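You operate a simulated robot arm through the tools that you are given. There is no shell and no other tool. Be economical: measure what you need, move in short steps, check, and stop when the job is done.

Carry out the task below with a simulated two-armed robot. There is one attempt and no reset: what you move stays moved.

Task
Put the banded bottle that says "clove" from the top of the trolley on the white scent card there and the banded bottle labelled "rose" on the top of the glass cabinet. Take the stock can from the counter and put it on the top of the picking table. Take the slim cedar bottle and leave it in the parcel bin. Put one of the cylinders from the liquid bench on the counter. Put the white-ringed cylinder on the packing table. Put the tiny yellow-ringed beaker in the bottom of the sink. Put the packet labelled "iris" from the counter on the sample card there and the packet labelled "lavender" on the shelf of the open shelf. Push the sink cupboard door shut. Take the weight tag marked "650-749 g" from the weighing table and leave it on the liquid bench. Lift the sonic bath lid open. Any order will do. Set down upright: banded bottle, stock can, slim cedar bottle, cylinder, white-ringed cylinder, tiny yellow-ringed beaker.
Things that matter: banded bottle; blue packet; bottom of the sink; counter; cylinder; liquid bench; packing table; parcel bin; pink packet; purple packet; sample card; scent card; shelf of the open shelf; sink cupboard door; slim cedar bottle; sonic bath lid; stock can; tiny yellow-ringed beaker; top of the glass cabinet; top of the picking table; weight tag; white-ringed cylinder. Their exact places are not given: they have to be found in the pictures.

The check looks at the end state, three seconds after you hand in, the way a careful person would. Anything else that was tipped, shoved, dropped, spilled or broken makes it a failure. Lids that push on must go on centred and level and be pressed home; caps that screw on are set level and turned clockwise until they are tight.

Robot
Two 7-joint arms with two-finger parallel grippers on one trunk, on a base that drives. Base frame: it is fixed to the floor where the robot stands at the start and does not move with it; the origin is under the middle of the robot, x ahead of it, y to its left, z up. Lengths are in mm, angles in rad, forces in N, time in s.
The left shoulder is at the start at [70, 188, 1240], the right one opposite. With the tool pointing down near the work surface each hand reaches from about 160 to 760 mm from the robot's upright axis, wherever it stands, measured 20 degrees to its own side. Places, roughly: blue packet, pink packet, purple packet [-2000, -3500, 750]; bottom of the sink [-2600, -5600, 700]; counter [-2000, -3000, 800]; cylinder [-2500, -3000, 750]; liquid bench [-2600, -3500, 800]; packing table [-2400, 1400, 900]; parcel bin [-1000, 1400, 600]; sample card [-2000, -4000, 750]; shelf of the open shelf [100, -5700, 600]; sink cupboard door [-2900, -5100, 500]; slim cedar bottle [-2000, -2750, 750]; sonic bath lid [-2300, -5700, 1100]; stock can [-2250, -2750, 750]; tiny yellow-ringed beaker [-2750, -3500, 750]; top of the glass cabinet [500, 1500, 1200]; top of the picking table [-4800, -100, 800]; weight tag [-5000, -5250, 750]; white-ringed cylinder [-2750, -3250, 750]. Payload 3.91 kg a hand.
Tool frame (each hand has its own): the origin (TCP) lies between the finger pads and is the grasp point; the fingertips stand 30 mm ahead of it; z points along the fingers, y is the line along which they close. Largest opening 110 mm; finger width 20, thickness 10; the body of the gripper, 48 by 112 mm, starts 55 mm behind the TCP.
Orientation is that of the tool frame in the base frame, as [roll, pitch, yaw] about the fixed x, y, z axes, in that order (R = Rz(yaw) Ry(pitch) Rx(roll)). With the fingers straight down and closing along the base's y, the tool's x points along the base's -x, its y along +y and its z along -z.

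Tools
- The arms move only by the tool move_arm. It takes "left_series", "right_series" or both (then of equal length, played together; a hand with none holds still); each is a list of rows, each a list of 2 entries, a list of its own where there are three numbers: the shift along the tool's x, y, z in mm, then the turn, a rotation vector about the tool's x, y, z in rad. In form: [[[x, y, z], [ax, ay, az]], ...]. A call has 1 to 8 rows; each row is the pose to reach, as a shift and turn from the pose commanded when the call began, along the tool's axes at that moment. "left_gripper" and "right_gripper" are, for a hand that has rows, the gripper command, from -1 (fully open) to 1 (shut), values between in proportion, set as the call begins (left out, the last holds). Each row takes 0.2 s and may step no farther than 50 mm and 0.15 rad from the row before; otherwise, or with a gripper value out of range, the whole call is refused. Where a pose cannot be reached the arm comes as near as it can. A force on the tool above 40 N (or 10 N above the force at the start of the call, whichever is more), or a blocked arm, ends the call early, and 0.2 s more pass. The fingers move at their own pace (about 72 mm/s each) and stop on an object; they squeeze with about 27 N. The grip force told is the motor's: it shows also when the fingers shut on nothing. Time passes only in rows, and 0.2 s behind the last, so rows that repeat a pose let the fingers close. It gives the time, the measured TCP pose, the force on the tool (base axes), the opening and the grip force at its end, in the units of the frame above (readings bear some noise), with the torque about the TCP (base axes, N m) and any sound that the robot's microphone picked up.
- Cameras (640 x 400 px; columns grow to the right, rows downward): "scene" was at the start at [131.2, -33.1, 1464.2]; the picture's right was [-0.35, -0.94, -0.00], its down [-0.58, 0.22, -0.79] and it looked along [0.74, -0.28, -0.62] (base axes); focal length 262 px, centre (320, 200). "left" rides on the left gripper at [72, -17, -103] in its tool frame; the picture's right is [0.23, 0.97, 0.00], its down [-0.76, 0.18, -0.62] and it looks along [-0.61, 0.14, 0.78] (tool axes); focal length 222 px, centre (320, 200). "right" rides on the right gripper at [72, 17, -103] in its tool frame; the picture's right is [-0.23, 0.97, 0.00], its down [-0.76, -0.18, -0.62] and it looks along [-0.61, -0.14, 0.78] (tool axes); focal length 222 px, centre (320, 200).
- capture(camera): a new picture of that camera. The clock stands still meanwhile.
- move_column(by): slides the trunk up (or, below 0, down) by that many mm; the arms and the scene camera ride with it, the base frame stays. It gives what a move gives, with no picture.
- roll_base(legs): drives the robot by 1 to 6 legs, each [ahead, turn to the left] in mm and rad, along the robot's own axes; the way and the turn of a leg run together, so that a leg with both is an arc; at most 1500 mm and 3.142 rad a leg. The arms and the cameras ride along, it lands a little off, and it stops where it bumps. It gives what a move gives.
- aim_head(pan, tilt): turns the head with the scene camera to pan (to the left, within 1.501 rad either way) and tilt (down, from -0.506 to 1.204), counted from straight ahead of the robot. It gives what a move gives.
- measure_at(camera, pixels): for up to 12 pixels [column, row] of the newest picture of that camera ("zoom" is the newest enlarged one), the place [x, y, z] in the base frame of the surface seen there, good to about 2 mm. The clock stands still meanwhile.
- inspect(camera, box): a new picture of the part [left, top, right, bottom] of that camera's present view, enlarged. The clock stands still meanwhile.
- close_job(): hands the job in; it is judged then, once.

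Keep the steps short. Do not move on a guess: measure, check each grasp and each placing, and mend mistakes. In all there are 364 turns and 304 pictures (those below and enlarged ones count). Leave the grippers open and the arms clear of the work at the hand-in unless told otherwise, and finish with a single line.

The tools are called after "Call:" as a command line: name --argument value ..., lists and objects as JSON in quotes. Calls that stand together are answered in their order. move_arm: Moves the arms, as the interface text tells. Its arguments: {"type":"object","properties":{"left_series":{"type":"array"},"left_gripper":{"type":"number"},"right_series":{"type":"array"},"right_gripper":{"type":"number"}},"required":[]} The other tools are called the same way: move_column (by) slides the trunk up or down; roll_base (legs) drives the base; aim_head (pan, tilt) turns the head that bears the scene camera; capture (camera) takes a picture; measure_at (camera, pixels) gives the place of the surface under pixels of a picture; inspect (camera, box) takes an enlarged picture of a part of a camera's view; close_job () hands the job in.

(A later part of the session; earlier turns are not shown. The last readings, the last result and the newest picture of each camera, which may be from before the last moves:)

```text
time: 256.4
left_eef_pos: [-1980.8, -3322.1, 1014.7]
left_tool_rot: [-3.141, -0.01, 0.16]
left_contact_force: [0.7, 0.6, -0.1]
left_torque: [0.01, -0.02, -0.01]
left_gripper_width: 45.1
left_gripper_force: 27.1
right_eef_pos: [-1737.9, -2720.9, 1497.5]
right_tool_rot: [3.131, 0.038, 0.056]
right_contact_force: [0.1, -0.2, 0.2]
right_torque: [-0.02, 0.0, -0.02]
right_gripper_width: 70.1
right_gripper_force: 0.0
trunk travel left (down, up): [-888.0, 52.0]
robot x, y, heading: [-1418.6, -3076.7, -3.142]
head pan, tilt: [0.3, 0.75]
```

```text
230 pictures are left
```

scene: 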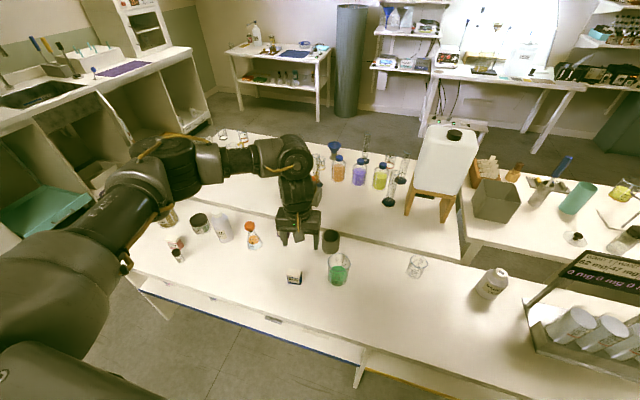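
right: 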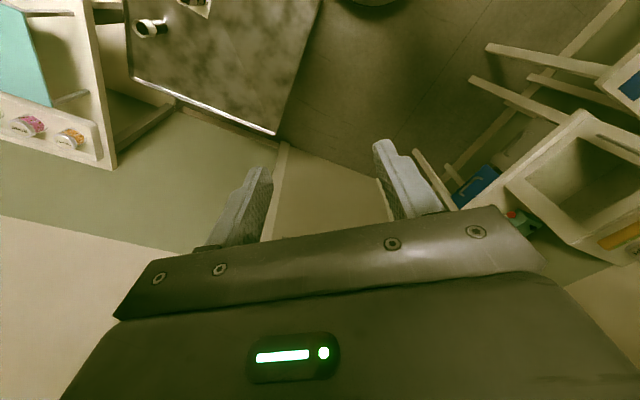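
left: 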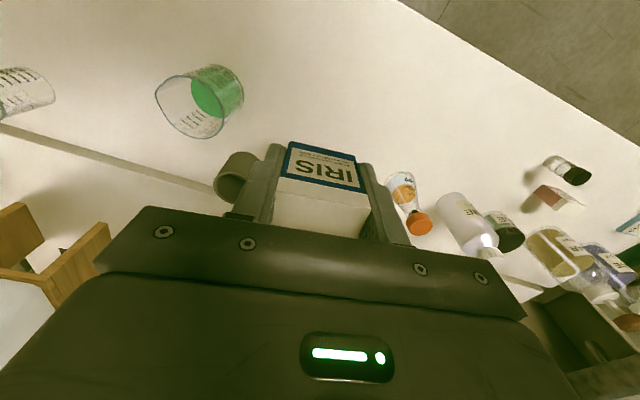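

Iris held. Drive back, go 690 mm south along the counter, face it again and look for the sample card.

Call:
roll_base --legs '[[-120, 0], [0, 1.571], [690, 0], [0, -1.571]]'

Call:
capture --camera "scene"

Call:
capture --camera "left"

```text
time: 268.7
left_eef_pos: [-1860.7, -4021.4, 1014.8]
left_tool_rot: [-3.139, -0.01, 0.167]
left_contact_force: [0.6, 0.3, -0.2]
left_torque: [0.0, -0.02, 0.01]
left_gripper_width: 45.1
left_gripper_force: 26.6
right_eef_pos: [-1621.4, -3417.3, 1494.5]
right_tool_rot: [3.133, 0.036, 0.063]
right_contact_force: [1.2, 0.4, -0.3]
right_torque: [-0.04, 0.04, 0.01]
right_gripper_width: 69.9
right_gripper_force: 0.0
trunk travel left (down, up): [-888.0, 52.0]
robot x, y, heading: [-1300.1, -3766.7, -3.14]
head pan, tilt: [0.3, 0.75]
```

```text
229 pictures are left
```

scene: 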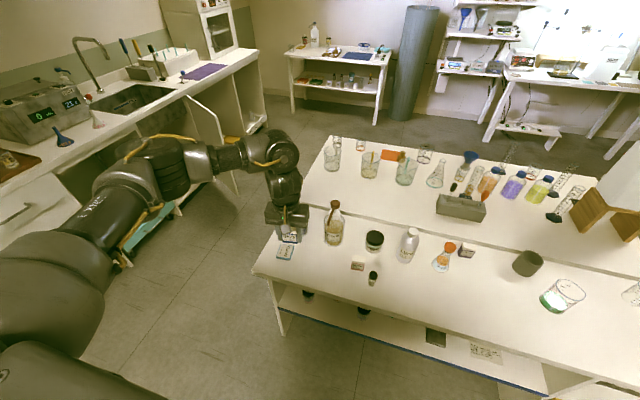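

```text
228 pictures are left
```

left: 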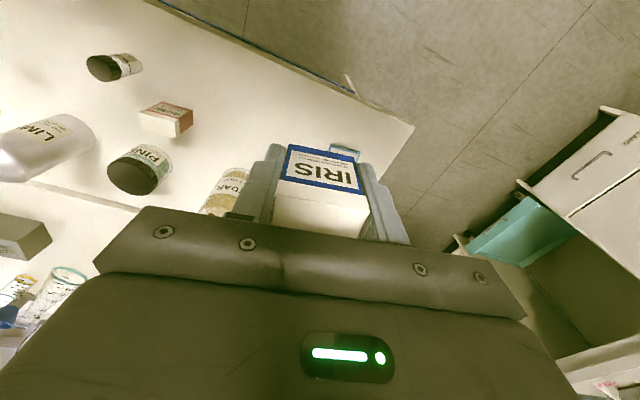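

The sample card shows at (286,250) under the hand. Enlarge and measure.

Call:
inspect --camera "scene" --box '[240, 190, 400, 290]'

Call:
measure_at --camera "zoom" --pixels '[[150, 255], [212, 258], [222, 222], [160, 220], [180, 240], [372, 220], [380, 60], [360, 130], [470, 275]]'

```text
4.00 times, centred on (320, 240) of scene
```

zoom: 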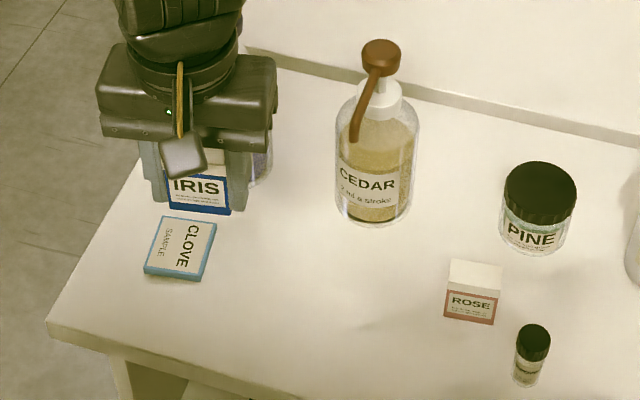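

```text
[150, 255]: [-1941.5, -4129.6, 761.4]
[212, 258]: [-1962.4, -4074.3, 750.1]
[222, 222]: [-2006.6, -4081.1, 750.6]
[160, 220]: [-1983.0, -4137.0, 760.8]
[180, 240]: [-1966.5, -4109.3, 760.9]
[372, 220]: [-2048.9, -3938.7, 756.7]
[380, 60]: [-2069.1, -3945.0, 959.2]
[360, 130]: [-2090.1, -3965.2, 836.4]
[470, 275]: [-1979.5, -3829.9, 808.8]
```

Call:
measure_at --camera "zoom" --pixels '[[265, 165], [262, 150], [272, 140], [60, 320], [290, 75]]'

Call:
roll_base --legs '[[100, 0]]'

Call:
move_arm --left_series '[[[0, 40, 0], [0, 0, 0]], [[0, 80, 0], [0, 0, 0]], [[0, 86, 0], [0, 0, 0]]]'

Call:
capture --camera "left"

Call:
capture --camera "scene"

```text
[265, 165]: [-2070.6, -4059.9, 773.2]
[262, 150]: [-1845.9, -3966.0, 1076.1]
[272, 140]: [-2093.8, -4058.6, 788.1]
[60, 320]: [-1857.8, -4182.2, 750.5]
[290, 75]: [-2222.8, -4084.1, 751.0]
```

```text
time: 269.8
left_eef_pos: [-1949.0, -4020.8, 1021.8]
left_tool_rot: [-3.137, 0.004, 0.167]
left_contact_force: [1.6, -0.3, 0.6]
left_torque: [0.05, 0.03, -0.04]
left_gripper_width: 45.1
left_gripper_force: 27.0
right_eef_pos: [-1703.8, -3418.4, 1500.5]
right_tool_rot: [3.133, 0.049, 0.061]
right_contact_force: [1.2, 0.1, 1.0]
right_torque: [-0.03, 0.08, -0.02]
right_gripper_width: 69.8
right_gripper_force: 0.1
trunk travel left (down, up): [-888.0, 52.0]
robot x, y, heading: [-1399.5, -3767.6, -3.135]
head pan, tilt: [0.3, 0.75]
```

```text
time: 270.6
left_eef_pos: [-1944.4, -4103.9, 1015.6]
left_tool_rot: [-3.139, -0.01, 0.167]
left_contact_force: [0.7, -0.1, 0.0]
left_torque: [0.03, 0.0, 0.01]
left_gripper_width: 44.9
left_gripper_force: 26.9
right_eef_pos: [-1719.4, -3415.9, 1495.9]
right_tool_rot: [3.133, 0.039, 0.063]
right_contact_force: [-0.1, 0.0, 0.0]
right_torque: [-0.05, -0.02, 0.02]
right_gripper_width: 69.9
right_gripper_force: 0.0
trunk travel left (down, up): [-888.0, 52.0]
robot x, y, heading: [-1398.9, -3771.0, -3.131]
head pan, tilt: [0.3, 0.75]
```

```text
226 pictures are left
```

left: 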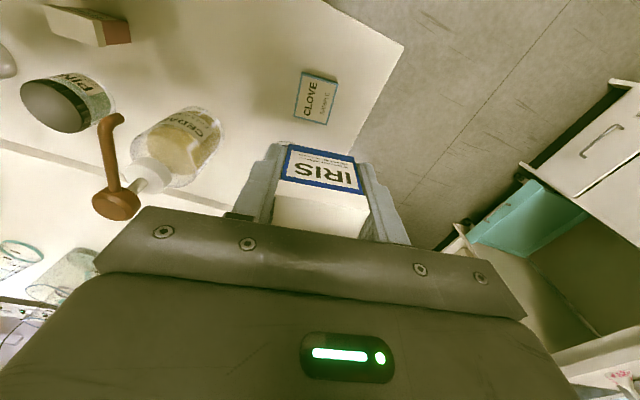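

```text
225 pictures are left
```

scene: 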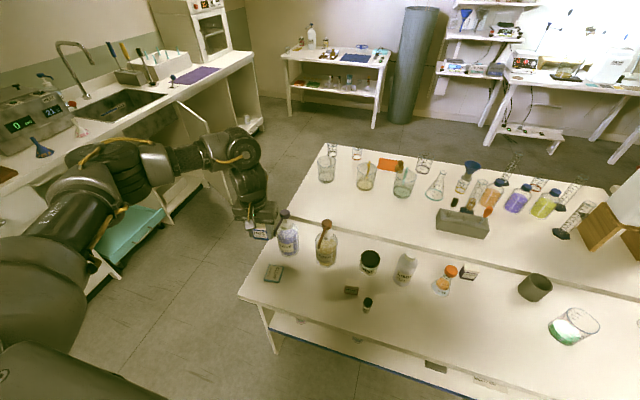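

Call:
measure_at --camera "left" --pixels '[[316, 98], [303, 74], [336, 82], [328, 124], [295, 118], [185, 130]]'

Call:
measure_at --camera "scene" --pixels '[[288, 235], [283, 212], [289, 250]]'

```text
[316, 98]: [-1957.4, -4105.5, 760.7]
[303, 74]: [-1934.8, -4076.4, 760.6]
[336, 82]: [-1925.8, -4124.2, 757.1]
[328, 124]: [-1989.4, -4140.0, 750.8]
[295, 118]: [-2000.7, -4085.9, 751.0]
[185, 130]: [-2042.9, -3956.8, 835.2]
```

```text
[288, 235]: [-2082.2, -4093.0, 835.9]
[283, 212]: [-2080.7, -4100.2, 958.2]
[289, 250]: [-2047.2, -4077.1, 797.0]
```

Card centre (-1961,-4107), z 761. Move 16 mm forward, lower by column.

Call:
move_arm --left_series '[[[-16, 1, 0], [0, 0, 0]], [[-16, 1, 0], [0, 0, 0]]]'

Call:
move_column --by -214

Call:
capture --camera "left"

Call:
capture --camera "scene"

```text
time: 271.2
left_eef_pos: [-1959.0, -4110.7, 1016.0]
left_tool_rot: [-3.141, -0.006, 0.165]
left_contact_force: [0.3, -0.3, -0.6]
left_torque: [0.02, 0.02, -0.01]
left_gripper_width: 44.9
left_gripper_force: 26.5
right_eef_pos: [-1719.0, -3418.8, 1497.2]
right_tool_rot: [3.133, 0.04, 0.062]
right_contact_force: [0.1, 0.0, 0.3]
right_torque: [-0.01, 0.0, 0.01]
right_gripper_width: 70.2
right_gripper_force: 0.0
trunk travel left (down, up): [-888.0, 52.0]
robot x, y, heading: [-1396.9, -3770.5, -3.136]
head pan, tilt: [0.3, 0.75]
```

```text
time: 273.5
left_eef_pos: [-1960.7, -4110.5, 802.1]
left_tool_rot: [-3.139, -0.007, 0.169]
left_contact_force: [-0.7, 0.7, -0.3]
left_torque: [0.0, 0.0, 0.01]
left_gripper_width: 44.8
left_gripper_force: 27.0
right_eef_pos: [-1719.2, -3417.9, 1282.7]
right_tool_rot: [3.131, 0.042, 0.063]
right_contact_force: [0.3, -0.2, 0.1]
right_torque: [0.01, -0.03, -0.02]
right_gripper_width: 70.1
right_gripper_force: 0.0
trunk travel left (down, up): [-674.0, 266.0]
robot x, y, heading: [-1400.2, -3767.7, -3.13]
head pan, tilt: [0.3, 0.75]
```

```text
224 pictures are left
```

left: 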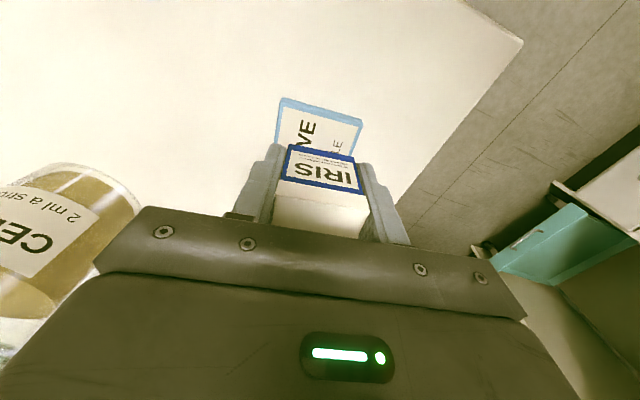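

```text
223 pictures are left
```

scene: 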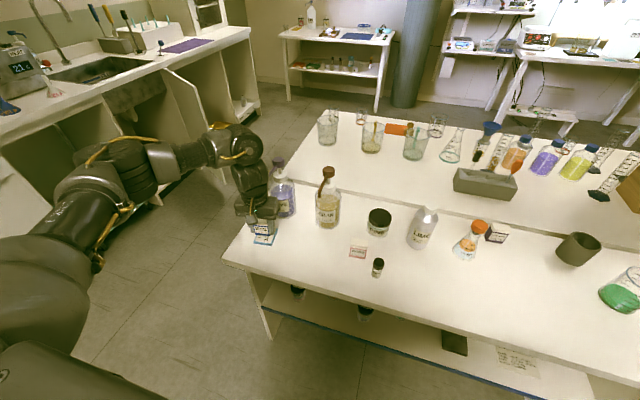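

Centered over the card. Lower 6 mm, release, rise.

Call:
move_column --by -6

Call:
move_arm --left_series '[[[0, 0, 0], [0, 0, 0]], [[0, 0, 0], [0, 0, 0]]]' --left_gripper -0.35

Call:
move_column --by 215

Call:
inspect --camera "left" --box '[230, 40, 430, 200]'

```text
time: 274.1
left_eef_pos: [-1958.7, -4109.5, 796.3]
left_tool_rot: [-3.14, -0.008, 0.168]
left_contact_force: [1.0, 0.7, 1.3]
left_torque: [0.01, 0.02, 0.01]
left_gripper_width: 44.6
left_gripper_force: 27.3
right_eef_pos: [-1717.9, -3418.3, 1275.5]
right_tool_rot: [3.13, 0.041, 0.062]
right_contact_force: [-1.1, 0.9, 0.5]
right_torque: [-0.01, 0.0, 0.0]
right_gripper_width: 69.9
right_gripper_force: 0.0
trunk travel left (down, up): [-668.0, 272.0]
robot x, y, heading: [-1401.0, -3767.6, -3.137]
head pan, tilt: [0.3, 0.75]
```

```text
time: 274.7
left_eef_pos: [-1959.7, -4108.8, 794.4]
left_tool_rot: [-3.14, -0.008, 0.168]
left_contact_force: [-0.5, -0.3, -0.2]
left_torque: [0.02, -0.03, -0.01]
left_gripper_width: 74.5
left_gripper_force: 0.0
right_eef_pos: [-1718.4, -3417.6, 1276.0]
right_tool_rot: [3.132, 0.04, 0.063]
right_contact_force: [-0.1, 0.0, 0.4]
right_torque: [0.0, 0.01, 0.0]
right_gripper_width: 70.0
right_gripper_force: 0.2
trunk travel left (down, up): [-668.0, 272.0]
robot x, y, heading: [-1397.3, -3766.8, -3.135]
head pan, tilt: [0.3, 0.75]
```

```text
time: 276.9
left_eef_pos: [-1959.9, -4110.6, 1009.6]
left_tool_rot: [-3.141, -0.006, 0.167]
left_contact_force: [0.1, 1.4, 0.7]
left_torque: [-0.05, 0.02, 0.01]
left_gripper_width: 74.2
left_gripper_force: 0.0
right_eef_pos: [-1719.6, -3416.6, 1491.1]
right_tool_rot: [3.132, 0.04, 0.063]
right_contact_force: [-1.1, 0.0, 0.6]
right_torque: [0.03, 0.01, -0.02]
right_gripper_width: 70.0
right_gripper_force: 0.1
trunk travel left (down, up): [-883.0, 57.0]
robot x, y, heading: [-1393.6, -3767.0, -3.134]
head pan, tilt: [0.3, 0.75]
```

```text
2.50 times, centred on (330, 120) of left
```

zoom: 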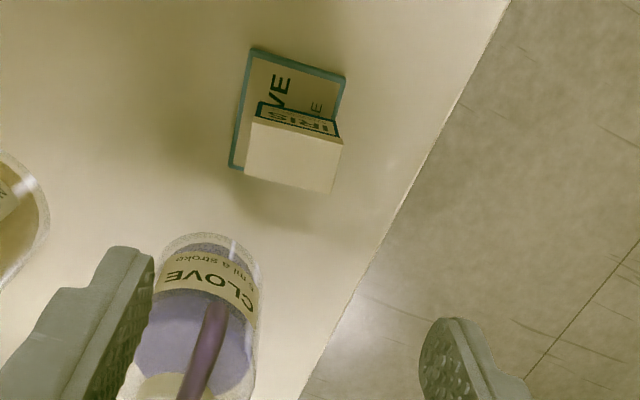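

Iris sits on the sample card. Next lavender: back off, drive north 575 and return to the counter edge.

Call:
roll_base --legs '[[-220, 0], [0, -1.571], [575, 0], [0, 1.571], [330, 0]]'

Call:
capture --camera "left"

Call:
capture --camera "scene"

```text
time: 290.9
left_eef_pos: [-2074.8, -3539.6, 1010.4]
left_tool_rot: [-3.141, -0.006, 0.172]
left_contact_force: [0.3, 0.1, -0.2]
left_torque: [-0.01, 0.0, -0.02]
left_gripper_width: 74.4
left_gripper_force: 0.1
right_eef_pos: [-1836.7, -2844.9, 1491.7]
right_tool_rot: [3.132, 0.042, 0.071]
right_contact_force: [0.3, 0.5, -0.3]
right_torque: [0.0, 0.04, 0.0]
right_gripper_width: 69.8
right_gripper_force: 0.0
trunk travel left (down, up): [-883.0, 57.0]
robot x, y, heading: [-1519.2, -3191.1, -3.128]
head pan, tilt: [0.3, 0.75]
```

```text
221 pictures are left
```

left: 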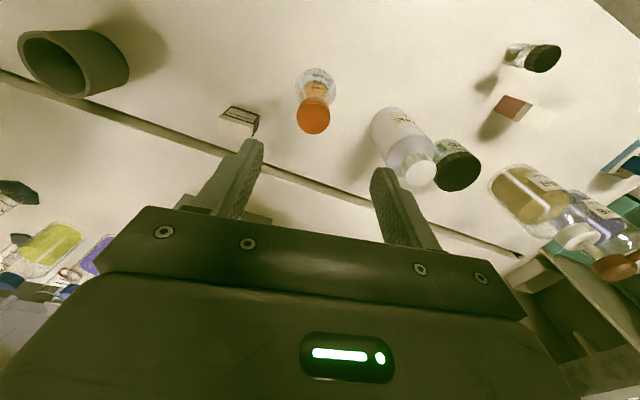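

```text
220 pictures are left
```

scene: 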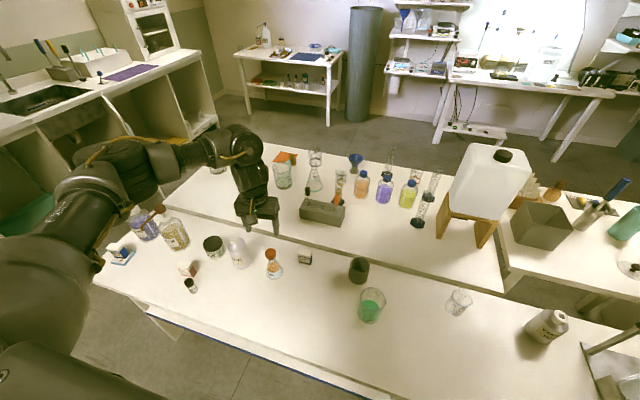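

Call:
inspect --camera "scene" --box '[250, 220, 380, 300]'

Call:
inspect --camera "left" --box '[190, 70, 350, 170]'

Call:
measure_at --camera "zoom" --pixels '[[130, 170], [255, 215], [245, 260], [120, 200], [190, 205], [520, 90], [495, 175]]'

```text
4.92 times, centred on (315, 260) of scene
```

zoom: 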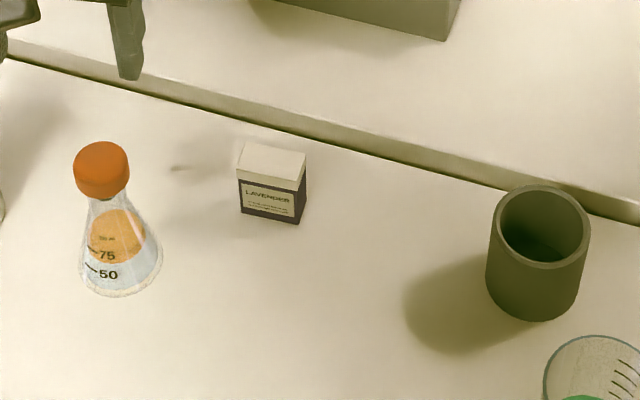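

```text
4.00 times, centred on (270, 120) of left
```

zoom: 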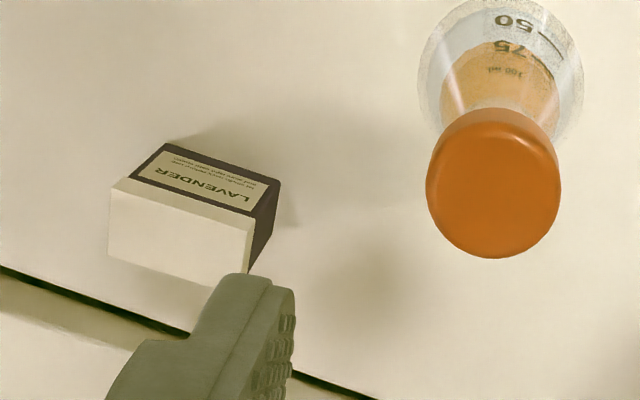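

```text
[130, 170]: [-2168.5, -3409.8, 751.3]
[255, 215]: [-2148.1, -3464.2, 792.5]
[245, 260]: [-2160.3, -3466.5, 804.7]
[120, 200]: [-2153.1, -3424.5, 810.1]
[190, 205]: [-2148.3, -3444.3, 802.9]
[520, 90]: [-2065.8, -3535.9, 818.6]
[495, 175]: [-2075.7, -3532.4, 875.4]
```

Lavender centre (-2161,-3445). For the far reach I raise the hand relative to the trunk while moving over, then lower the column.

Call:
move_arm --left_series '[[[0, 0, -40], [0, 0, 0]], [[0, -10, -80], [0, 0, 0]], [[0, -30, -120], [0, 0, 0]], [[-20, -60, -150], [0, 0, 0]], [[-45, -90, -170], [0, 0, 0]], [[-69, -108, -180], [0, 0, 0]], [[-69, -108, -180], [0, 0, 0]]]'

Call:
move_column --by -300

Call:
capture --camera "left"

```text
time: 292.5
left_eef_pos: [-2165.0, -3447.1, 1190.1]
left_tool_rot: [-3.141, -0.008, 0.171]
left_contact_force: [0.5, 0.2, 0.0]
left_torque: [0.0, -0.02, 0.02]
left_gripper_width: 74.5
left_gripper_force: 0.1
right_eef_pos: [-1840.8, -2846.3, 1491.8]
right_tool_rot: [3.133, 0.041, 0.069]
right_contact_force: [-0.4, 0.1, 0.0]
right_torque: [0.0, -0.01, 0.0]
right_gripper_width: 70.1
right_gripper_force: 0.0
trunk travel left (down, up): [-883.0, 57.0]
robot x, y, heading: [-1515.7, -3192.1, -3.128]
head pan, tilt: [0.3, 0.75]
```

```text
time: 295.5
left_eef_pos: [-2164.1, -3445.2, 889.4]
left_tool_rot: [-3.14, -0.007, 0.173]
left_contact_force: [0.4, -0.1, 1.1]
left_torque: [-0.02, 0.0, 0.02]
left_gripper_width: 74.4
left_gripper_force: 0.1
right_eef_pos: [-1839.2, -2846.3, 1191.1]
right_tool_rot: [3.133, 0.039, 0.07]
right_contact_force: [-0.2, -0.7, 0.0]
right_torque: [0.0, 0.0, -0.01]
right_gripper_width: 69.9
right_gripper_force: 0.0
trunk travel left (down, up): [-583.0, 357.0]
robot x, y, heading: [-1514.9, -3190.9, -3.128]
head pan, tilt: [0.3, 0.75]
```

```text
217 pictures are left
```

left: 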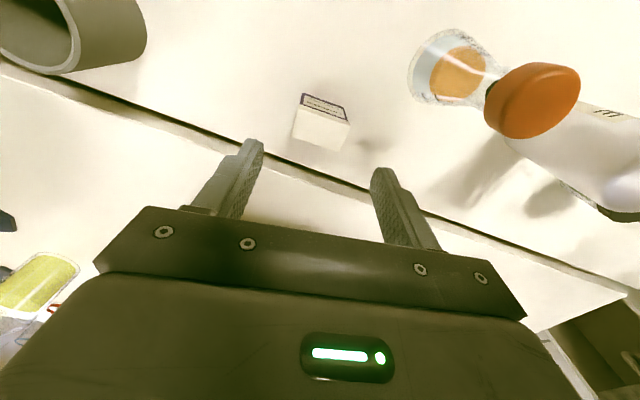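

Aligned. Lower 104 mm, close, lift.

Call:
move_column --by -104

Call:
move_arm --left_series '[[[0, 0, 0], [0, 0, 0]], [[0, 0, 0], [0, 0, 0]], [[0, 0, 0], [0, 0, 0]]]' --left_gripper 1

Call:
move_column --by 350

Call:
capture --camera "left"

```text
time: 296.9
left_eef_pos: [-2164.4, -3446.6, 786.7]
left_tool_rot: [-3.139, -0.006, 0.173]
left_contact_force: [0.0, 0.5, 0.5]
left_torque: [0.01, -0.03, -0.03]
left_gripper_width: 74.0
left_gripper_force: 0.0
right_eef_pos: [-1840.1, -2845.6, 1087.0]
right_tool_rot: [3.132, 0.039, 0.068]
right_contact_force: [-0.8, 0.1, 0.3]
right_torque: [-0.03, -0.04, 0.03]
right_gripper_width: 69.7
right_gripper_force: 0.0
trunk travel left (down, up): [-479.0, 461.0]
robot x, y, heading: [-1515.6, -3188.3, -3.127]
head pan, tilt: [0.3, 0.75]
```

```text
time: 297.7
left_eef_pos: [-2162.8, -3444.9, 786.0]
left_tool_rot: [-3.139, -0.008, 0.171]
left_contact_force: [0.8, 0.5, -0.3]
left_torque: [-0.01, 0.01, -0.03]
left_gripper_width: 44.8
left_gripper_force: 26.9
right_eef_pos: [-1839.0, -2845.9, 1087.3]
right_tool_rot: [3.131, 0.041, 0.07]
right_contact_force: [0.2, -0.8, 0.5]
right_torque: [0.02, 0.0, 0.0]
right_gripper_width: 70.0
right_gripper_force: 0.1
trunk travel left (down, up): [-479.0, 461.0]
robot x, y, heading: [-1515.2, -3195.7, -3.127]
head pan, tilt: [0.3, 0.75]
```

```text
time: 301.1
left_eef_pos: [-2163.8, -3445.6, 1136.3]
left_tool_rot: [-3.139, -0.009, 0.173]
left_contact_force: [0.0, -0.2, 0.5]
left_torque: [0.0, 0.01, 0.01]
left_gripper_width: 44.7
left_gripper_force: 27.1
right_eef_pos: [-1840.0, -2845.1, 1438.1]
right_tool_rot: [3.132, 0.041, 0.071]
right_contact_force: [0.6, 0.5, 0.1]
right_torque: [0.03, -0.01, 0.01]
right_gripper_width: 70.0
right_gripper_force: 0.1
trunk travel left (down, up): [-829.0, 111.0]
robot x, y, heading: [-1514.6, -3194.1, -3.121]
head pan, tilt: [0.3, 0.75]
```

```text
216 pictures are left
```

left: 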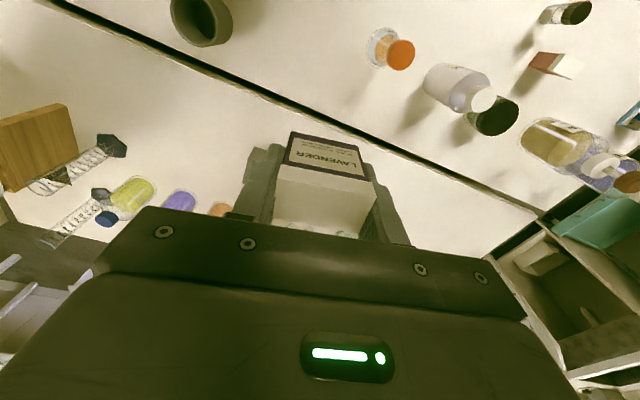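

Lavender held. Drive toward the open shelf in the south-east and look.

Call:
roll_base --legs '[[-420, 0], [0, 2.136], [900, 0], [900, 0], [0, -0.586]]'

Call:
aim_head --pan 0 --tilt 0.5

Call:
capture --camera "scene"

```text
time: 319.1
left_eef_pos: [111.5, -5347.9, 1135.9]
left_tool_rot: [3.141, -0.005, 1.717]
left_contact_force: [0.1, 0.9, -0.2]
left_torque: [-0.01, 0.04, 0.02]
left_gripper_width: 44.6
left_gripper_force: 26.7
right_eef_pos: [-478.7, -5007.8, 1438.2]
right_tool_rot: [3.132, 0.039, 1.613]
right_contact_force: [0.5, -0.6, 0.0]
right_torque: [-0.02, -0.01, -0.01]
right_gripper_width: 69.7
right_gripper_force: 0.0
trunk travel left (down, up): [-829.0, 111.0]
robot x, y, heading: [-123.9, -4691.7, -1.584]
head pan, tilt: [0.3, 0.75]
```

```text
time: 319.9
left_eef_pos: [110.4, -5346.6, 1137.5]
left_tool_rot: [-3.141, -0.007, 1.717]
left_contact_force: [-0.7, 0.5, -0.3]
left_torque: [-0.01, 0.0, -0.03]
left_gripper_width: 44.8
left_gripper_force: 27.4
right_eef_pos: [-480.4, -5006.3, 1437.3]
right_tool_rot: [3.132, 0.04, 1.613]
right_contact_force: [0.2, 0.3, -0.4]
right_torque: [0.0, 0.0, 0.0]
right_gripper_width: 69.8
right_gripper_force: 0.0
trunk travel left (down, up): [-829.0, 111.0]
robot x, y, heading: [-122.2, -4694.7, -1.584]
head pan, tilt: [0.0, 0.499]
```

```text
215 pictures are left
```

scene: 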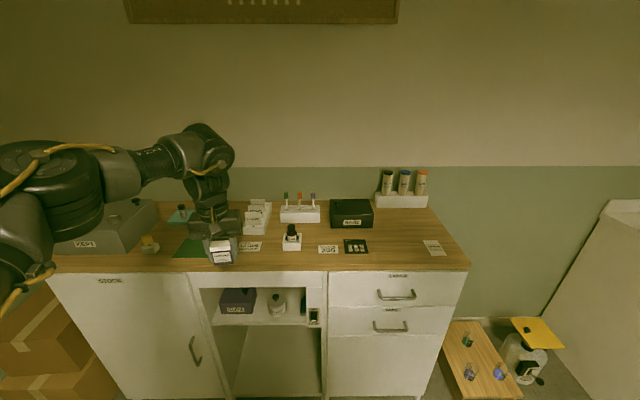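

The open shelf is the nook with items at (235-315,290-325). Enlarge and measure.

Call:
inspect --camera "scene" --box '[185, 265, 345, 375]'

Call:
measure_at --camera "zoom" --pixels '[[100, 200], [250, 215], [480, 215], [300, 200], [430, 200], [340, 90], [480, 80], [80, 100], [190, 165], [365, 175], [500, 190], [200, 80]]'

```text
3.64 times, centred on (265, 320) of scene
```

zoom: 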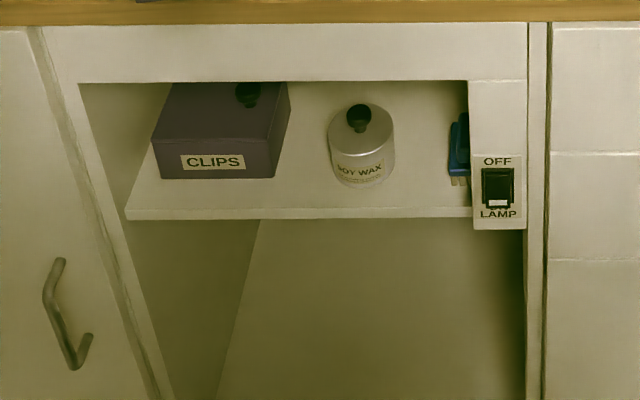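

```text
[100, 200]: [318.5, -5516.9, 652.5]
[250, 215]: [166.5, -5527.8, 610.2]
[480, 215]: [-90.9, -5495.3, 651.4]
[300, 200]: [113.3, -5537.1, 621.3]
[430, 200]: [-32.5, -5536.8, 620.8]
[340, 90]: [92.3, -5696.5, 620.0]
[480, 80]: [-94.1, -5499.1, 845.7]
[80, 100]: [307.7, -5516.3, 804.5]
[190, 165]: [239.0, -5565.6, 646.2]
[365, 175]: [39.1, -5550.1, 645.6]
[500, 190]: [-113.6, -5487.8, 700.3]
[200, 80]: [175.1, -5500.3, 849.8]
```

Call:
measure_at --camera "zoom" --pixels '[[272, 172], [282, 175], [288, 120], [335, 165], [392, 165], [362, 185], [452, 175], [462, 180], [320, 190], [410, 150], [310, 110], [425, 212]]'

```text
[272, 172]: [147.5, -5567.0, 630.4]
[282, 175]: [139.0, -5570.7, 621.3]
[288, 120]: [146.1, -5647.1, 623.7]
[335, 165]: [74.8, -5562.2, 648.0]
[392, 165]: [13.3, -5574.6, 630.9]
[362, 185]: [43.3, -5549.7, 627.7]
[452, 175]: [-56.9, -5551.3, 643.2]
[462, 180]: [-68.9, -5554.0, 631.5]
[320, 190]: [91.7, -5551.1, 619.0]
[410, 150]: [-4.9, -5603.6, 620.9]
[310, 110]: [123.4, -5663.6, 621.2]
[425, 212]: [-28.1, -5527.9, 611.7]
```

Gap between CLIPS (x 145) and SOY WAX (x 76) is 69 mm. I'll regrasp the packet across its thin side on the wooden top first. Find a free spot there.

Call:
inspect --camera "scene" --box '[200, 190, 480, 290]'

Call:
measure_at --camera "scene" --pixels '[[390, 255], [270, 258], [310, 262], [400, 225], [310, 232], [455, 265], [292, 225], [222, 262], [248, 248], [165, 268]]'

```text
2.29 times, centred on (340, 240) of scene
```

zoom: 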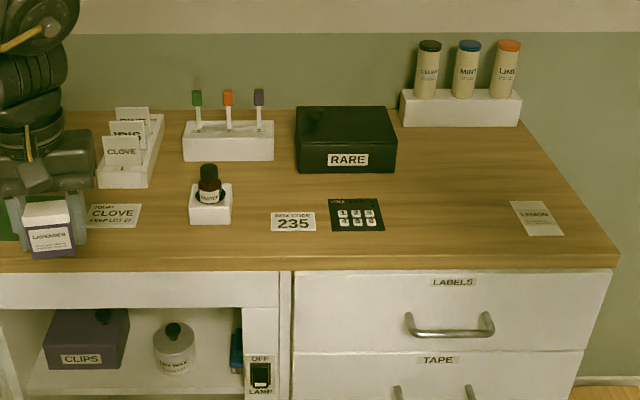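

```text
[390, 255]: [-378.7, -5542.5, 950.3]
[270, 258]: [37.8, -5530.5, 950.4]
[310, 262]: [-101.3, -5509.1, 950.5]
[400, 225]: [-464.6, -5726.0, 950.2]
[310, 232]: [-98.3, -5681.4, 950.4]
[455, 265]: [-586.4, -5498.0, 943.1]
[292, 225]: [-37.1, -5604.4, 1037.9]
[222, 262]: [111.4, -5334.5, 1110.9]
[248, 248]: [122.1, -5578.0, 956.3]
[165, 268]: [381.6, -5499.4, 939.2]
```

I'll shift ~510 mm west where the wooden top is free around (-400,-5550).

Call:
roll_base --legs '[[0, -1.557], [500, 0], [0, 1.571], [190, 0]]'

Call:
capture --camera "scene"

Call:
capture --camera "left"

```text
time: 331.6
left_eef_pos: [-398.1, -5528.3, 1138.8]
left_tool_rot: [-3.14, -0.004, 1.71]
left_contact_force: [0.1, -0.4, -0.1]
left_torque: [-0.02, 0.01, 0.01]
left_gripper_width: 44.4
left_gripper_force: 26.8
right_eef_pos: [-986.4, -5182.8, 1437.3]
right_tool_rot: [3.133, 0.041, 1.604]
right_contact_force: [0.3, 0.2, 0.3]
right_torque: [-0.02, 0.01, 0.01]
right_gripper_width: 70.3
right_gripper_force: 0.1
trunk travel left (down, up): [-829.0, 111.0]
robot x, y, heading: [-627.4, -4873.1, -1.594]
head pan, tilt: [0.0, 0.499]
```

```text
212 pictures are left
```

scene: 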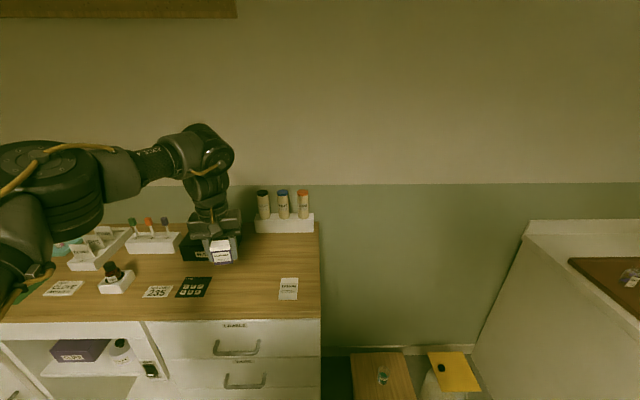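

```text
211 pictures are left
```

left: 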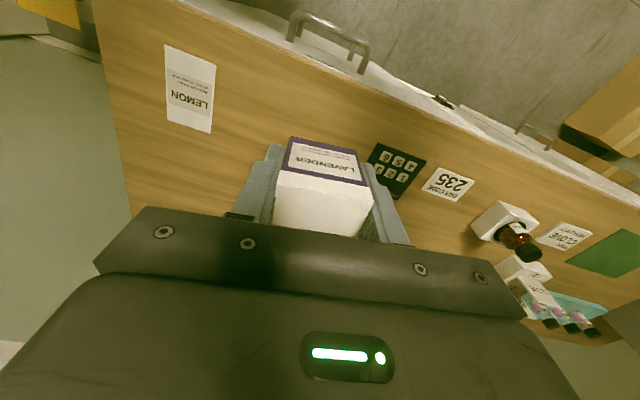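

Below is free wood. Lower 150 mm and set the packet down.

Call:
move_column --by -150

Call:
move_column --by -3

Call:
move_arm --left_series '[[[0, 0, 0], [0, 0, 0]], [[0, 0, 0], [0, 0, 0]]]' --left_gripper -0.3

Call:
move_column --by 100

Call:
capture --camera "left"

```text
time: 333.3
left_eef_pos: [-397.8, -5531.3, 987.0]
left_tool_rot: [-3.139, -0.006, 1.71]
left_contact_force: [0.1, 0.7, 0.4]
left_torque: [0.0, 0.0, -0.01]
left_gripper_width: 44.9
left_gripper_force: 27.3
right_eef_pos: [-986.5, -5185.7, 1287.0]
right_tool_rot: [3.131, 0.04, 1.605]
right_contact_force: [-0.1, -0.4, 0.3]
right_torque: [-0.01, 0.01, 0.02]
right_gripper_width: 69.9
right_gripper_force: 0.0
trunk travel left (down, up): [-679.0, 261.0]
robot x, y, heading: [-629.1, -4871.7, -1.589]
head pan, tilt: [0.0, 0.499]
```

```text
time: 333.9
left_eef_pos: [-398.3, -5531.2, 985.9]
left_tool_rot: [-3.141, -0.003, 1.709]
left_contact_force: [1.6, -2.7, 14.0]
left_torque: [0.02, -0.11, 0.03]
left_gripper_width: 44.9
left_gripper_force: 26.5
right_eef_pos: [-986.7, -5185.0, 1285.6]
right_tool_rot: [3.13, 0.04, 1.606]
right_contact_force: [0.1, 0.7, -0.2]
right_torque: [-0.04, 0.02, 0.03]
right_gripper_width: 69.9
right_gripper_force: 0.0
trunk travel left (down, up): [-676.0, 264.0]
robot x, y, heading: [-626.1, -4875.3, -1.591]
head pan, tilt: [0.0, 0.499]
```

```text
time: 334.5
left_eef_pos: [-398.8, -5531.4, 984.3]
left_tool_rot: [-3.14, -0.008, 1.71]
left_contact_force: [0.4, -0.7, -0.8]
left_torque: [0.01, -0.03, -0.01]
left_gripper_width: 71.4
left_gripper_force: 0.0
right_eef_pos: [-986.6, -5186.7, 1284.3]
right_tool_rot: [3.133, 0.04, 1.606]
right_contact_force: [0.2, 0.6, 0.0]
right_torque: [-0.01, 0.02, -0.01]
right_gripper_width: 69.9
right_gripper_force: 0.2
trunk travel left (down, up): [-676.0, 264.0]
robot x, y, heading: [-625.6, -4878.0, -1.591]
head pan, tilt: [0.0, 0.499]
```

```text
time: 335.8
left_eef_pos: [-398.0, -5532.4, 1083.4]
left_tool_rot: [-3.14, -0.007, 1.71]
left_contact_force: [0.5, 0.3, -0.8]
left_torque: [0.02, -0.01, -0.02]
left_gripper_width: 71.4
left_gripper_force: 0.2
right_eef_pos: [-986.0, -5187.6, 1383.3]
right_tool_rot: [3.129, 0.04, 1.605]
right_contact_force: [-0.9, -0.9, -0.2]
right_torque: [0.0, -0.01, 0.0]
right_gripper_width: 70.0
right_gripper_force: 0.0
trunk travel left (down, up): [-776.0, 164.0]
robot x, y, heading: [-628.3, -4878.0, -1.592]
head pan, tilt: [0.0, 0.499]
```

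```text
210 pictures are left
```

left: 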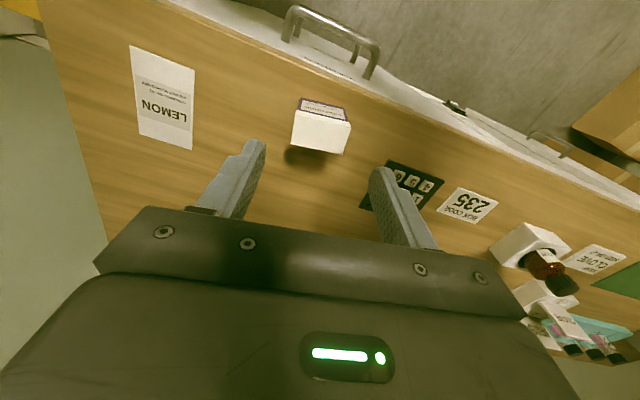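

Packet stands on the wood. Now rotate the hand 90° about its axis in two calls.

Call:
move_arm --left_series '[[[0, 0, 0], [0, 0, 0.15]], [[0, 0, 0], [0, 0, 0.3]], [[0, 0, 0], [0, 0, 0.45]], [[0, 0, 0], [0, 0, 0.6]], [[0, 0, 0], [0, 0, 0.75]], [[0, 0, 0], [0, 0, 0.9]], [[0, 0, 0], [0, 0, 1.05]], [[0, 0, 0], [0, 0, 1.2]]]'

Call:
move_arm --left_series '[[[0, 0, 0], [0, 0, 0.13]], [[0, 0, 0], [0, 0, 0.26]], [[0, 0, 0], [0, 0, 0.371]], [[0, 0, 0], [0, 0, 0.371]]]'

Call:
capture --camera "left"

```text
time: 337.6
left_eef_pos: [-398.6, -5531.1, 1084.7]
left_tool_rot: [-3.135, -0.003, 0.508]
left_contact_force: [0.2, -0.8, -0.1]
left_torque: [0.02, -0.03, 0.03]
left_gripper_width: 71.6
left_gripper_force: 0.2
right_eef_pos: [-986.2, -5187.1, 1384.5]
right_tool_rot: [3.131, 0.04, 1.605]
right_contact_force: [-0.6, -0.8, -0.8]
right_torque: [-0.01, 0.01, 0.01]
right_gripper_width: 70.0
right_gripper_force: 0.0
trunk travel left (down, up): [-776.0, 164.0]
robot x, y, heading: [-630.7, -4874.4, -1.59]
head pan, tilt: [0.0, 0.499]
```

```text
time: 338.6
left_eef_pos: [-397.7, -5530.7, 1083.0]
left_tool_rot: [-3.134, 0.002, 0.139]
left_contact_force: [0.2, -0.2, -0.5]
left_torque: [-0.01, -0.01, 0.05]
left_gripper_width: 71.8
left_gripper_force: 0.0
right_eef_pos: [-986.3, -5187.7, 1384.5]
right_tool_rot: [3.133, 0.039, 1.604]
right_contact_force: [0.3, 0.4, 0.1]
right_torque: [-0.03, 0.0, 0.01]
right_gripper_width: 70.0
right_gripper_force: 0.1
trunk travel left (down, up): [-776.0, 164.0]
robot x, y, heading: [-627.3, -4876.7, -1.59]
head pan, tilt: [0.0, 0.499]
```

```text
209 pictures are left
```

left: 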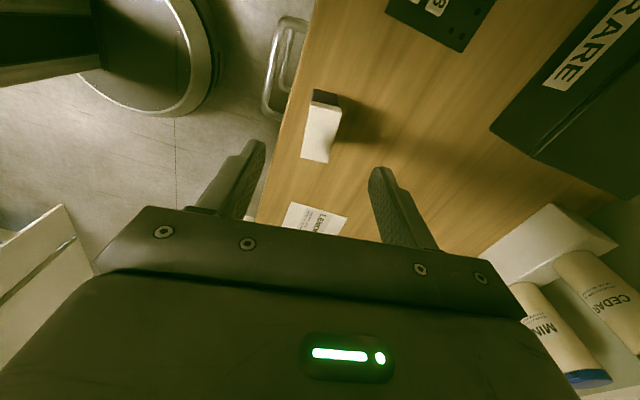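

Rotated. Lower 88 mm (TCP ~995, near the packet's top) and grip the thin side.

Call:
move_column --by -88

Call:
move_arm --left_series '[[[0, 0, 0], [0, 0, 0]], [[0, 0, 0], [0, 0, 0]], [[0, 0, 0], [0, 0, 0]], [[0, 0, 0], [0, 0, 0]]]' --left_gripper 1

Call:
move_column --by 110

Call:
capture --camera "left"

```text
time: 339.8
left_eef_pos: [-398.8, -5531.0, 996.6]
left_tool_rot: [-3.135, 0.001, 0.139]
left_contact_force: [-0.5, 0.2, 0.1]
left_torque: [-0.05, 0.02, 0.02]
left_gripper_width: 71.5
left_gripper_force: 0.2
right_eef_pos: [-986.1, -5186.6, 1296.0]
right_tool_rot: [3.132, 0.041, 1.605]
right_contact_force: [-0.3, 0.1, -0.3]
right_torque: [-0.01, 0.01, -0.01]
right_gripper_width: 69.7
right_gripper_force: 0.0
trunk travel left (down, up): [-688.0, 252.0]
robot x, y, heading: [-625.2, -4874.3, -1.587]
head pan, tilt: [0.0, 0.499]
```

```text
time: 340.8
left_eef_pos: [-398.2, -5531.7, 995.1]
left_tool_rot: [-3.134, 0.002, 0.14]
left_contact_force: [0.5, -0.3, 0.5]
left_torque: [-0.01, -0.01, 0.0]
left_gripper_width: 22.5
left_gripper_force: 26.6
right_eef_pos: [-986.0, -5186.9, 1297.3]
right_tool_rot: [3.13, 0.041, 1.605]
right_contact_force: [0.1, 0.7, 0.0]
right_torque: [0.01, 0.01, 0.03]
right_gripper_width: 69.9
right_gripper_force: 0.0
trunk travel left (down, up): [-688.0, 252.0]
robot x, y, heading: [-630.5, -4872.9, -1.594]
head pan, tilt: [0.0, 0.499]
```

```text
time: 342.2
left_eef_pos: [-398.7, -5532.1, 1105.6]
left_tool_rot: [-3.135, 0.001, 0.139]
left_contact_force: [0.0, 0.4, -0.6]
left_torque: [-0.03, -0.01, -0.01]
left_gripper_width: 22.5
left_gripper_force: 27.3
right_eef_pos: [-987.4, -5187.4, 1406.5]
right_tool_rot: [3.131, 0.041, 1.604]
right_contact_force: [0.4, -0.2, 0.6]
right_torque: [-0.01, 0.02, -0.01]
right_gripper_width: 70.0
right_gripper_force: 0.1
trunk travel left (down, up): [-798.0, 142.0]
robot x, y, heading: [-629.4, -4874.7, -1.593]
head pan, tilt: [0.0, 0.499]
```

```text
208 pictures are left
```

left: 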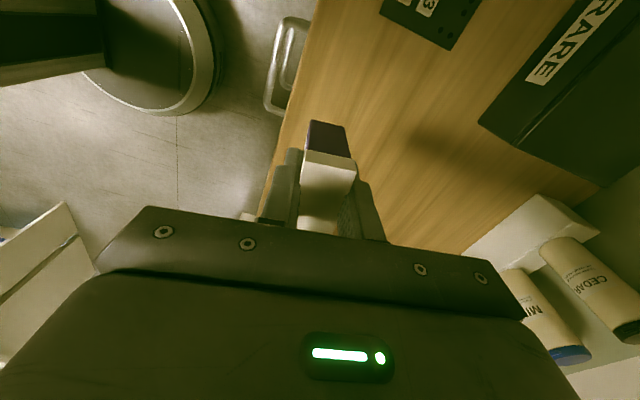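

The packet is held thin-side. Now rotate the hand back 90° with the packet so the thin side lies across the robot.

Call:
move_arm --left_series '[[[0, 0, 0], [0, 0, -0.15]], [[0, 0, 0], [0, 0, -0.3]], [[0, 0, 0], [0, 0, -0.45]], [[0, 0, 0], [0, 0, -0.6]], [[0, 0, 0], [0, 0, -0.75]], [[0, 0, 0], [0, 0, -0.9]], [[0, 0, 0], [0, 0, -1.05]], [[0, 0, 0], [0, 0, -1.2]]]'

Call:
move_arm --left_series '[[[0, 0, 0], [0, 0, -0.13]], [[0, 0, 0], [0, 0, -0.26]], [[0, 0, 0], [0, 0, -0.39]], [[0, 0, 0], [0, 0, -0.52]], [[0, 0, 0], [0, 0, -0.52]]]'

Call:
roll_base --legs '[[-300, 0]]'

```text
time: 344.0
left_eef_pos: [-397.9, -5531.6, 1105.9]
left_tool_rot: [-3.139, -0.006, 1.343]
left_contact_force: [-0.1, -0.4, -0.2]
left_torque: [0.03, -0.02, -0.01]
left_gripper_width: 22.6
left_gripper_force: 27.2
right_eef_pos: [-986.5, -5186.2, 1405.6]
right_tool_rot: [3.132, 0.042, 1.606]
right_contact_force: [0.0, 0.4, -0.4]
right_torque: [-0.01, -0.01, 0.02]
right_gripper_width: 69.9
right_gripper_force: 0.1
trunk travel left (down, up): [-798.0, 142.0]
robot x, y, heading: [-626.6, -4871.9, -1.592]
head pan, tilt: [0.0, 0.499]
```

```text
time: 345.2
left_eef_pos: [-396.7, -5532.4, 1105.8]
left_tool_rot: [3.141, -0.008, 1.859]
left_contact_force: [0.8, -0.2, -0.8]
left_torque: [0.03, 0.0, 0.0]
left_gripper_width: 22.6
left_gripper_force: 26.9
right_eef_pos: [-986.9, -5185.7, 1406.1]
right_tool_rot: [3.131, 0.041, 1.606]
right_contact_force: [0.0, -0.3, 0.1]
right_torque: [-0.02, 0.02, 0.05]
right_gripper_width: 69.8
right_gripper_force: 0.1
trunk travel left (down, up): [-798.0, 142.0]
robot x, y, heading: [-624.5, -4876.2, -1.589]
head pan, tilt: [0.0, 0.499]
```

```text
time: 347.3
left_eef_pos: [-392.3, -5235.2, 1105.2]
left_tool_rot: [-3.141, -0.007, 1.857]
left_contact_force: [0.5, 0.6, -0.4]
left_torque: [0.0, 0.01, 0.01]
left_gripper_width: 22.6
left_gripper_force: 26.8
right_eef_pos: [-981.8, -4890.0, 1406.1]
right_tool_rot: [3.131, 0.04, 1.604]
right_contact_force: [-0.9, 0.2, -0.2]
right_torque: [0.02, 0.01, 0.04]
right_gripper_width: 70.1
right_gripper_force: 0.0
trunk travel left (down, up): [-798.0, 142.0]
robot x, y, heading: [-626.6, -4576.9, -1.591]
head pan, tilt: [0.0, 0.499]
```

Now correct the yaw to face straight ahead, then tilt the hand forward toward horizontal.

Call:
move_arm --left_series '[[[0, 0, 0], [0, 0, 0.143]], [[0, 0, 0], [0, 0, 0.277]]]'

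Call:
move_arm --left_series '[[[0, 0, 0], [0, -0.15, 0]], [[0, 0, 0], [0, -0.3, 0]], [[0, 0, 0], [0, -0.45, 0]], [[0, 0, 0], [0, -0.6, 0]], [[0, 0, 0], [0, -0.75, 0]], [[0, 0, 0], [0, -0.9, 0]], [[0, 0, 0], [0, -1.05, 0]], [[0, 0, 0], [0, -1.2, 0]]]'

Call:
move_arm --left_series '[[[0, 0, 0], [0, -0.1, 0]], [[0, 0, 0], [0, -0.2, 0]], [[0, 0, 0], [0, -0.3, 0]], [[0, 0, 0], [0, -0.3, 0]]]'

Call:
capture --camera "scene"

```text
time: 347.9
left_eef_pos: [-391.6, -5234.7, 1104.5]
left_tool_rot: [-3.14, -0.006, 1.579]
left_contact_force: [0.7, -0.3, -1.1]
left_torque: [0.0, -0.02, -0.01]
left_gripper_width: 22.4
left_gripper_force: 27.4
right_eef_pos: [-979.8, -4888.5, 1406.3]
right_tool_rot: [3.132, 0.038, 1.606]
right_contact_force: [0.5, 0.4, 1.0]
right_torque: [0.04, 0.01, 0.02]
right_gripper_width: 69.8
right_gripper_force: 0.0
trunk travel left (down, up): [-798.0, 142.0]
robot x, y, heading: [-624.2, -4575.4, -1.591]
head pan, tilt: [0.0, 0.499]
```

```text
time: 349.7
left_eef_pos: [-389.8, -5232.6, 1106.3]
left_tool_rot: [-3.134, 1.195, 1.59]
left_contact_force: [-0.1, -0.4, 0.4]
left_torque: [0.03, 0.0, -0.01]
left_gripper_width: 22.7
left_gripper_force: 27.8
right_eef_pos: [-979.6, -4886.1, 1405.6]
right_tool_rot: [3.134, 0.039, 1.604]
right_contact_force: [0.9, 0.4, 0.5]
right_torque: [0.0, 0.02, -0.01]
right_gripper_width: 69.9
right_gripper_force: 0.1
trunk travel left (down, up): [-798.0, 142.0]
robot x, y, heading: [-622.9, -4577.0, -1.59]
head pan, tilt: [0.0, 0.499]
```

```text
time: 350.7
left_eef_pos: [-391.7, -5231.8, 1106.0]
left_tool_rot: [-3.11, 1.494, 1.611]
left_contact_force: [0.2, 0.6, -0.1]
left_torque: [0.01, 0.0, -0.01]
left_gripper_width: 22.7
left_gripper_force: 27.1
left hand out of reach, approached as far as the arm can: row 2
right_eef_pos: [-979.8, -4887.5, 1406.6]
right_tool_rot: [3.134, 0.041, 1.606]
right_contact_force: [-0.3, 0.4, -0.5]
right_torque: [-0.01, -0.01, -0.03]
right_gripper_width: 69.8
right_gripper_force: 0.0
trunk travel left (down, up): [-798.0, 142.0]
robot x, y, heading: [-624.2, -4577.1, -1.586]
head pan, tilt: [0.0, 0.499]
```

```text
207 pictures are left
```

scene: 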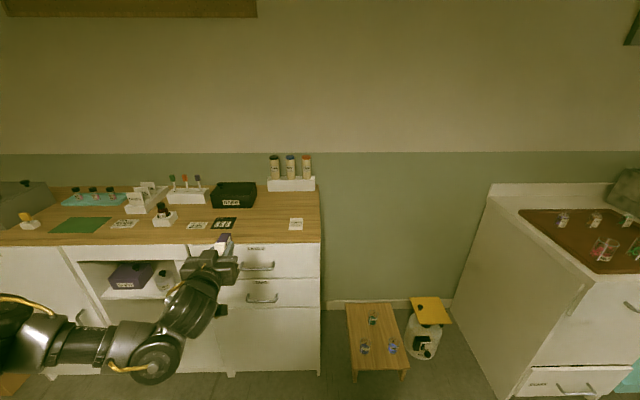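

Hand is horizontal and level. Now shift east 500 mm (turn west, reverse, turn back), staying clear.

Call:
roll_base --legs '[[0, -1.571], [-500, 0], [0, 1.571]]'

Call:
aim_head --pan 0.3 --tilt 0.65

Call:
move_column --by -400

Call:
capture --camera "scene"

Call:
capture --camera "left"

```text
time: 361.3
left_eef_pos: [115.1, -5237.3, 1104.9]
left_tool_rot: [-3.11, 1.493, 1.626]
left_contact_force: [0.3, -0.7, 0.2]
left_torque: [0.01, 0.02, 0.0]
left_gripper_width: 22.8
left_gripper_force: 27.1
right_eef_pos: [-478.1, -4899.9, 1406.9]
right_tool_rot: [3.132, 0.04, 1.618]
right_contact_force: [-0.4, 1.3, -0.5]
right_torque: [0.02, -0.01, 0.03]
right_gripper_width: 69.6
right_gripper_force: 0.1
trunk travel left (down, up): [-798.0, 142.0]
robot x, y, heading: [-125.2, -4586.3, -1.575]
head pan, tilt: [0.0, 0.499]
```

```text
time: 362.1
left_eef_pos: [115.1, -5237.1, 1105.5]
left_tool_rot: [-3.107, 1.493, 1.63]
left_contact_force: [0.6, -0.1, 0.1]
left_torque: [-0.01, 0.01, 0.01]
left_gripper_width: 22.5
left_gripper_force: 26.9
right_eef_pos: [-478.4, -4901.0, 1405.8]
right_tool_rot: [3.132, 0.04, 1.619]
right_contact_force: [-1.0, 0.1, -0.6]
right_torque: [0.0, 0.0, -0.01]
right_gripper_width: 69.8
right_gripper_force: 0.0
trunk travel left (down, up): [-798.0, 142.0]
robot x, y, heading: [-124.8, -4584.3, -1.575]
head pan, tilt: [0.3, 0.649]
```

```text
time: 365.9
left_eef_pos: [115.4, -5236.4, 705.7]
left_tool_rot: [-3.109, 1.494, 1.631]
left_contact_force: [-0.1, -0.4, 0.0]
left_torque: [0.0, 0.0, 0.0]
left_gripper_width: 22.4
left_gripper_force: 27.0
right_eef_pos: [-478.6, -4900.1, 1007.0]
right_tool_rot: [3.13, 0.041, 1.621]
right_contact_force: [0.2, -0.2, -0.3]
right_torque: [0.0, 0.01, -0.02]
right_gripper_width: 69.9
right_gripper_force: 0.0
trunk travel left (down, up): [-398.0, 542.0]
robot x, y, heading: [-124.6, -4582.9, -1.574]
head pan, tilt: [0.3, 0.649]
```

```text
206 pictures are left
```

scene: 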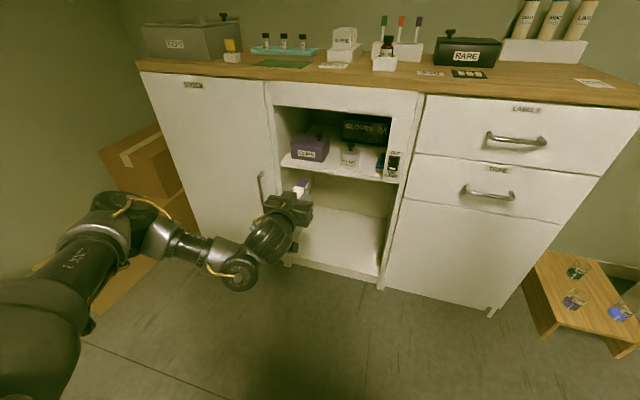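

```text
205 pictures are left
```

left: 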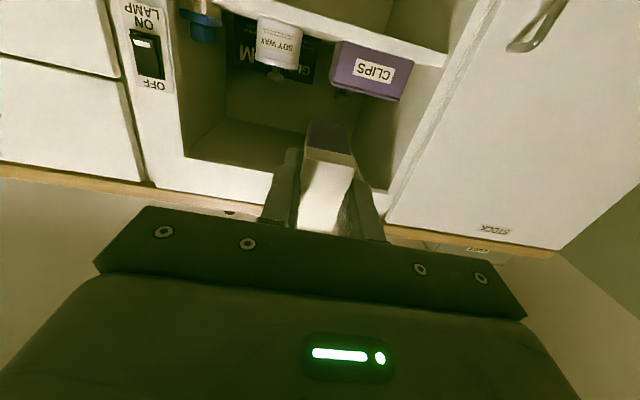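

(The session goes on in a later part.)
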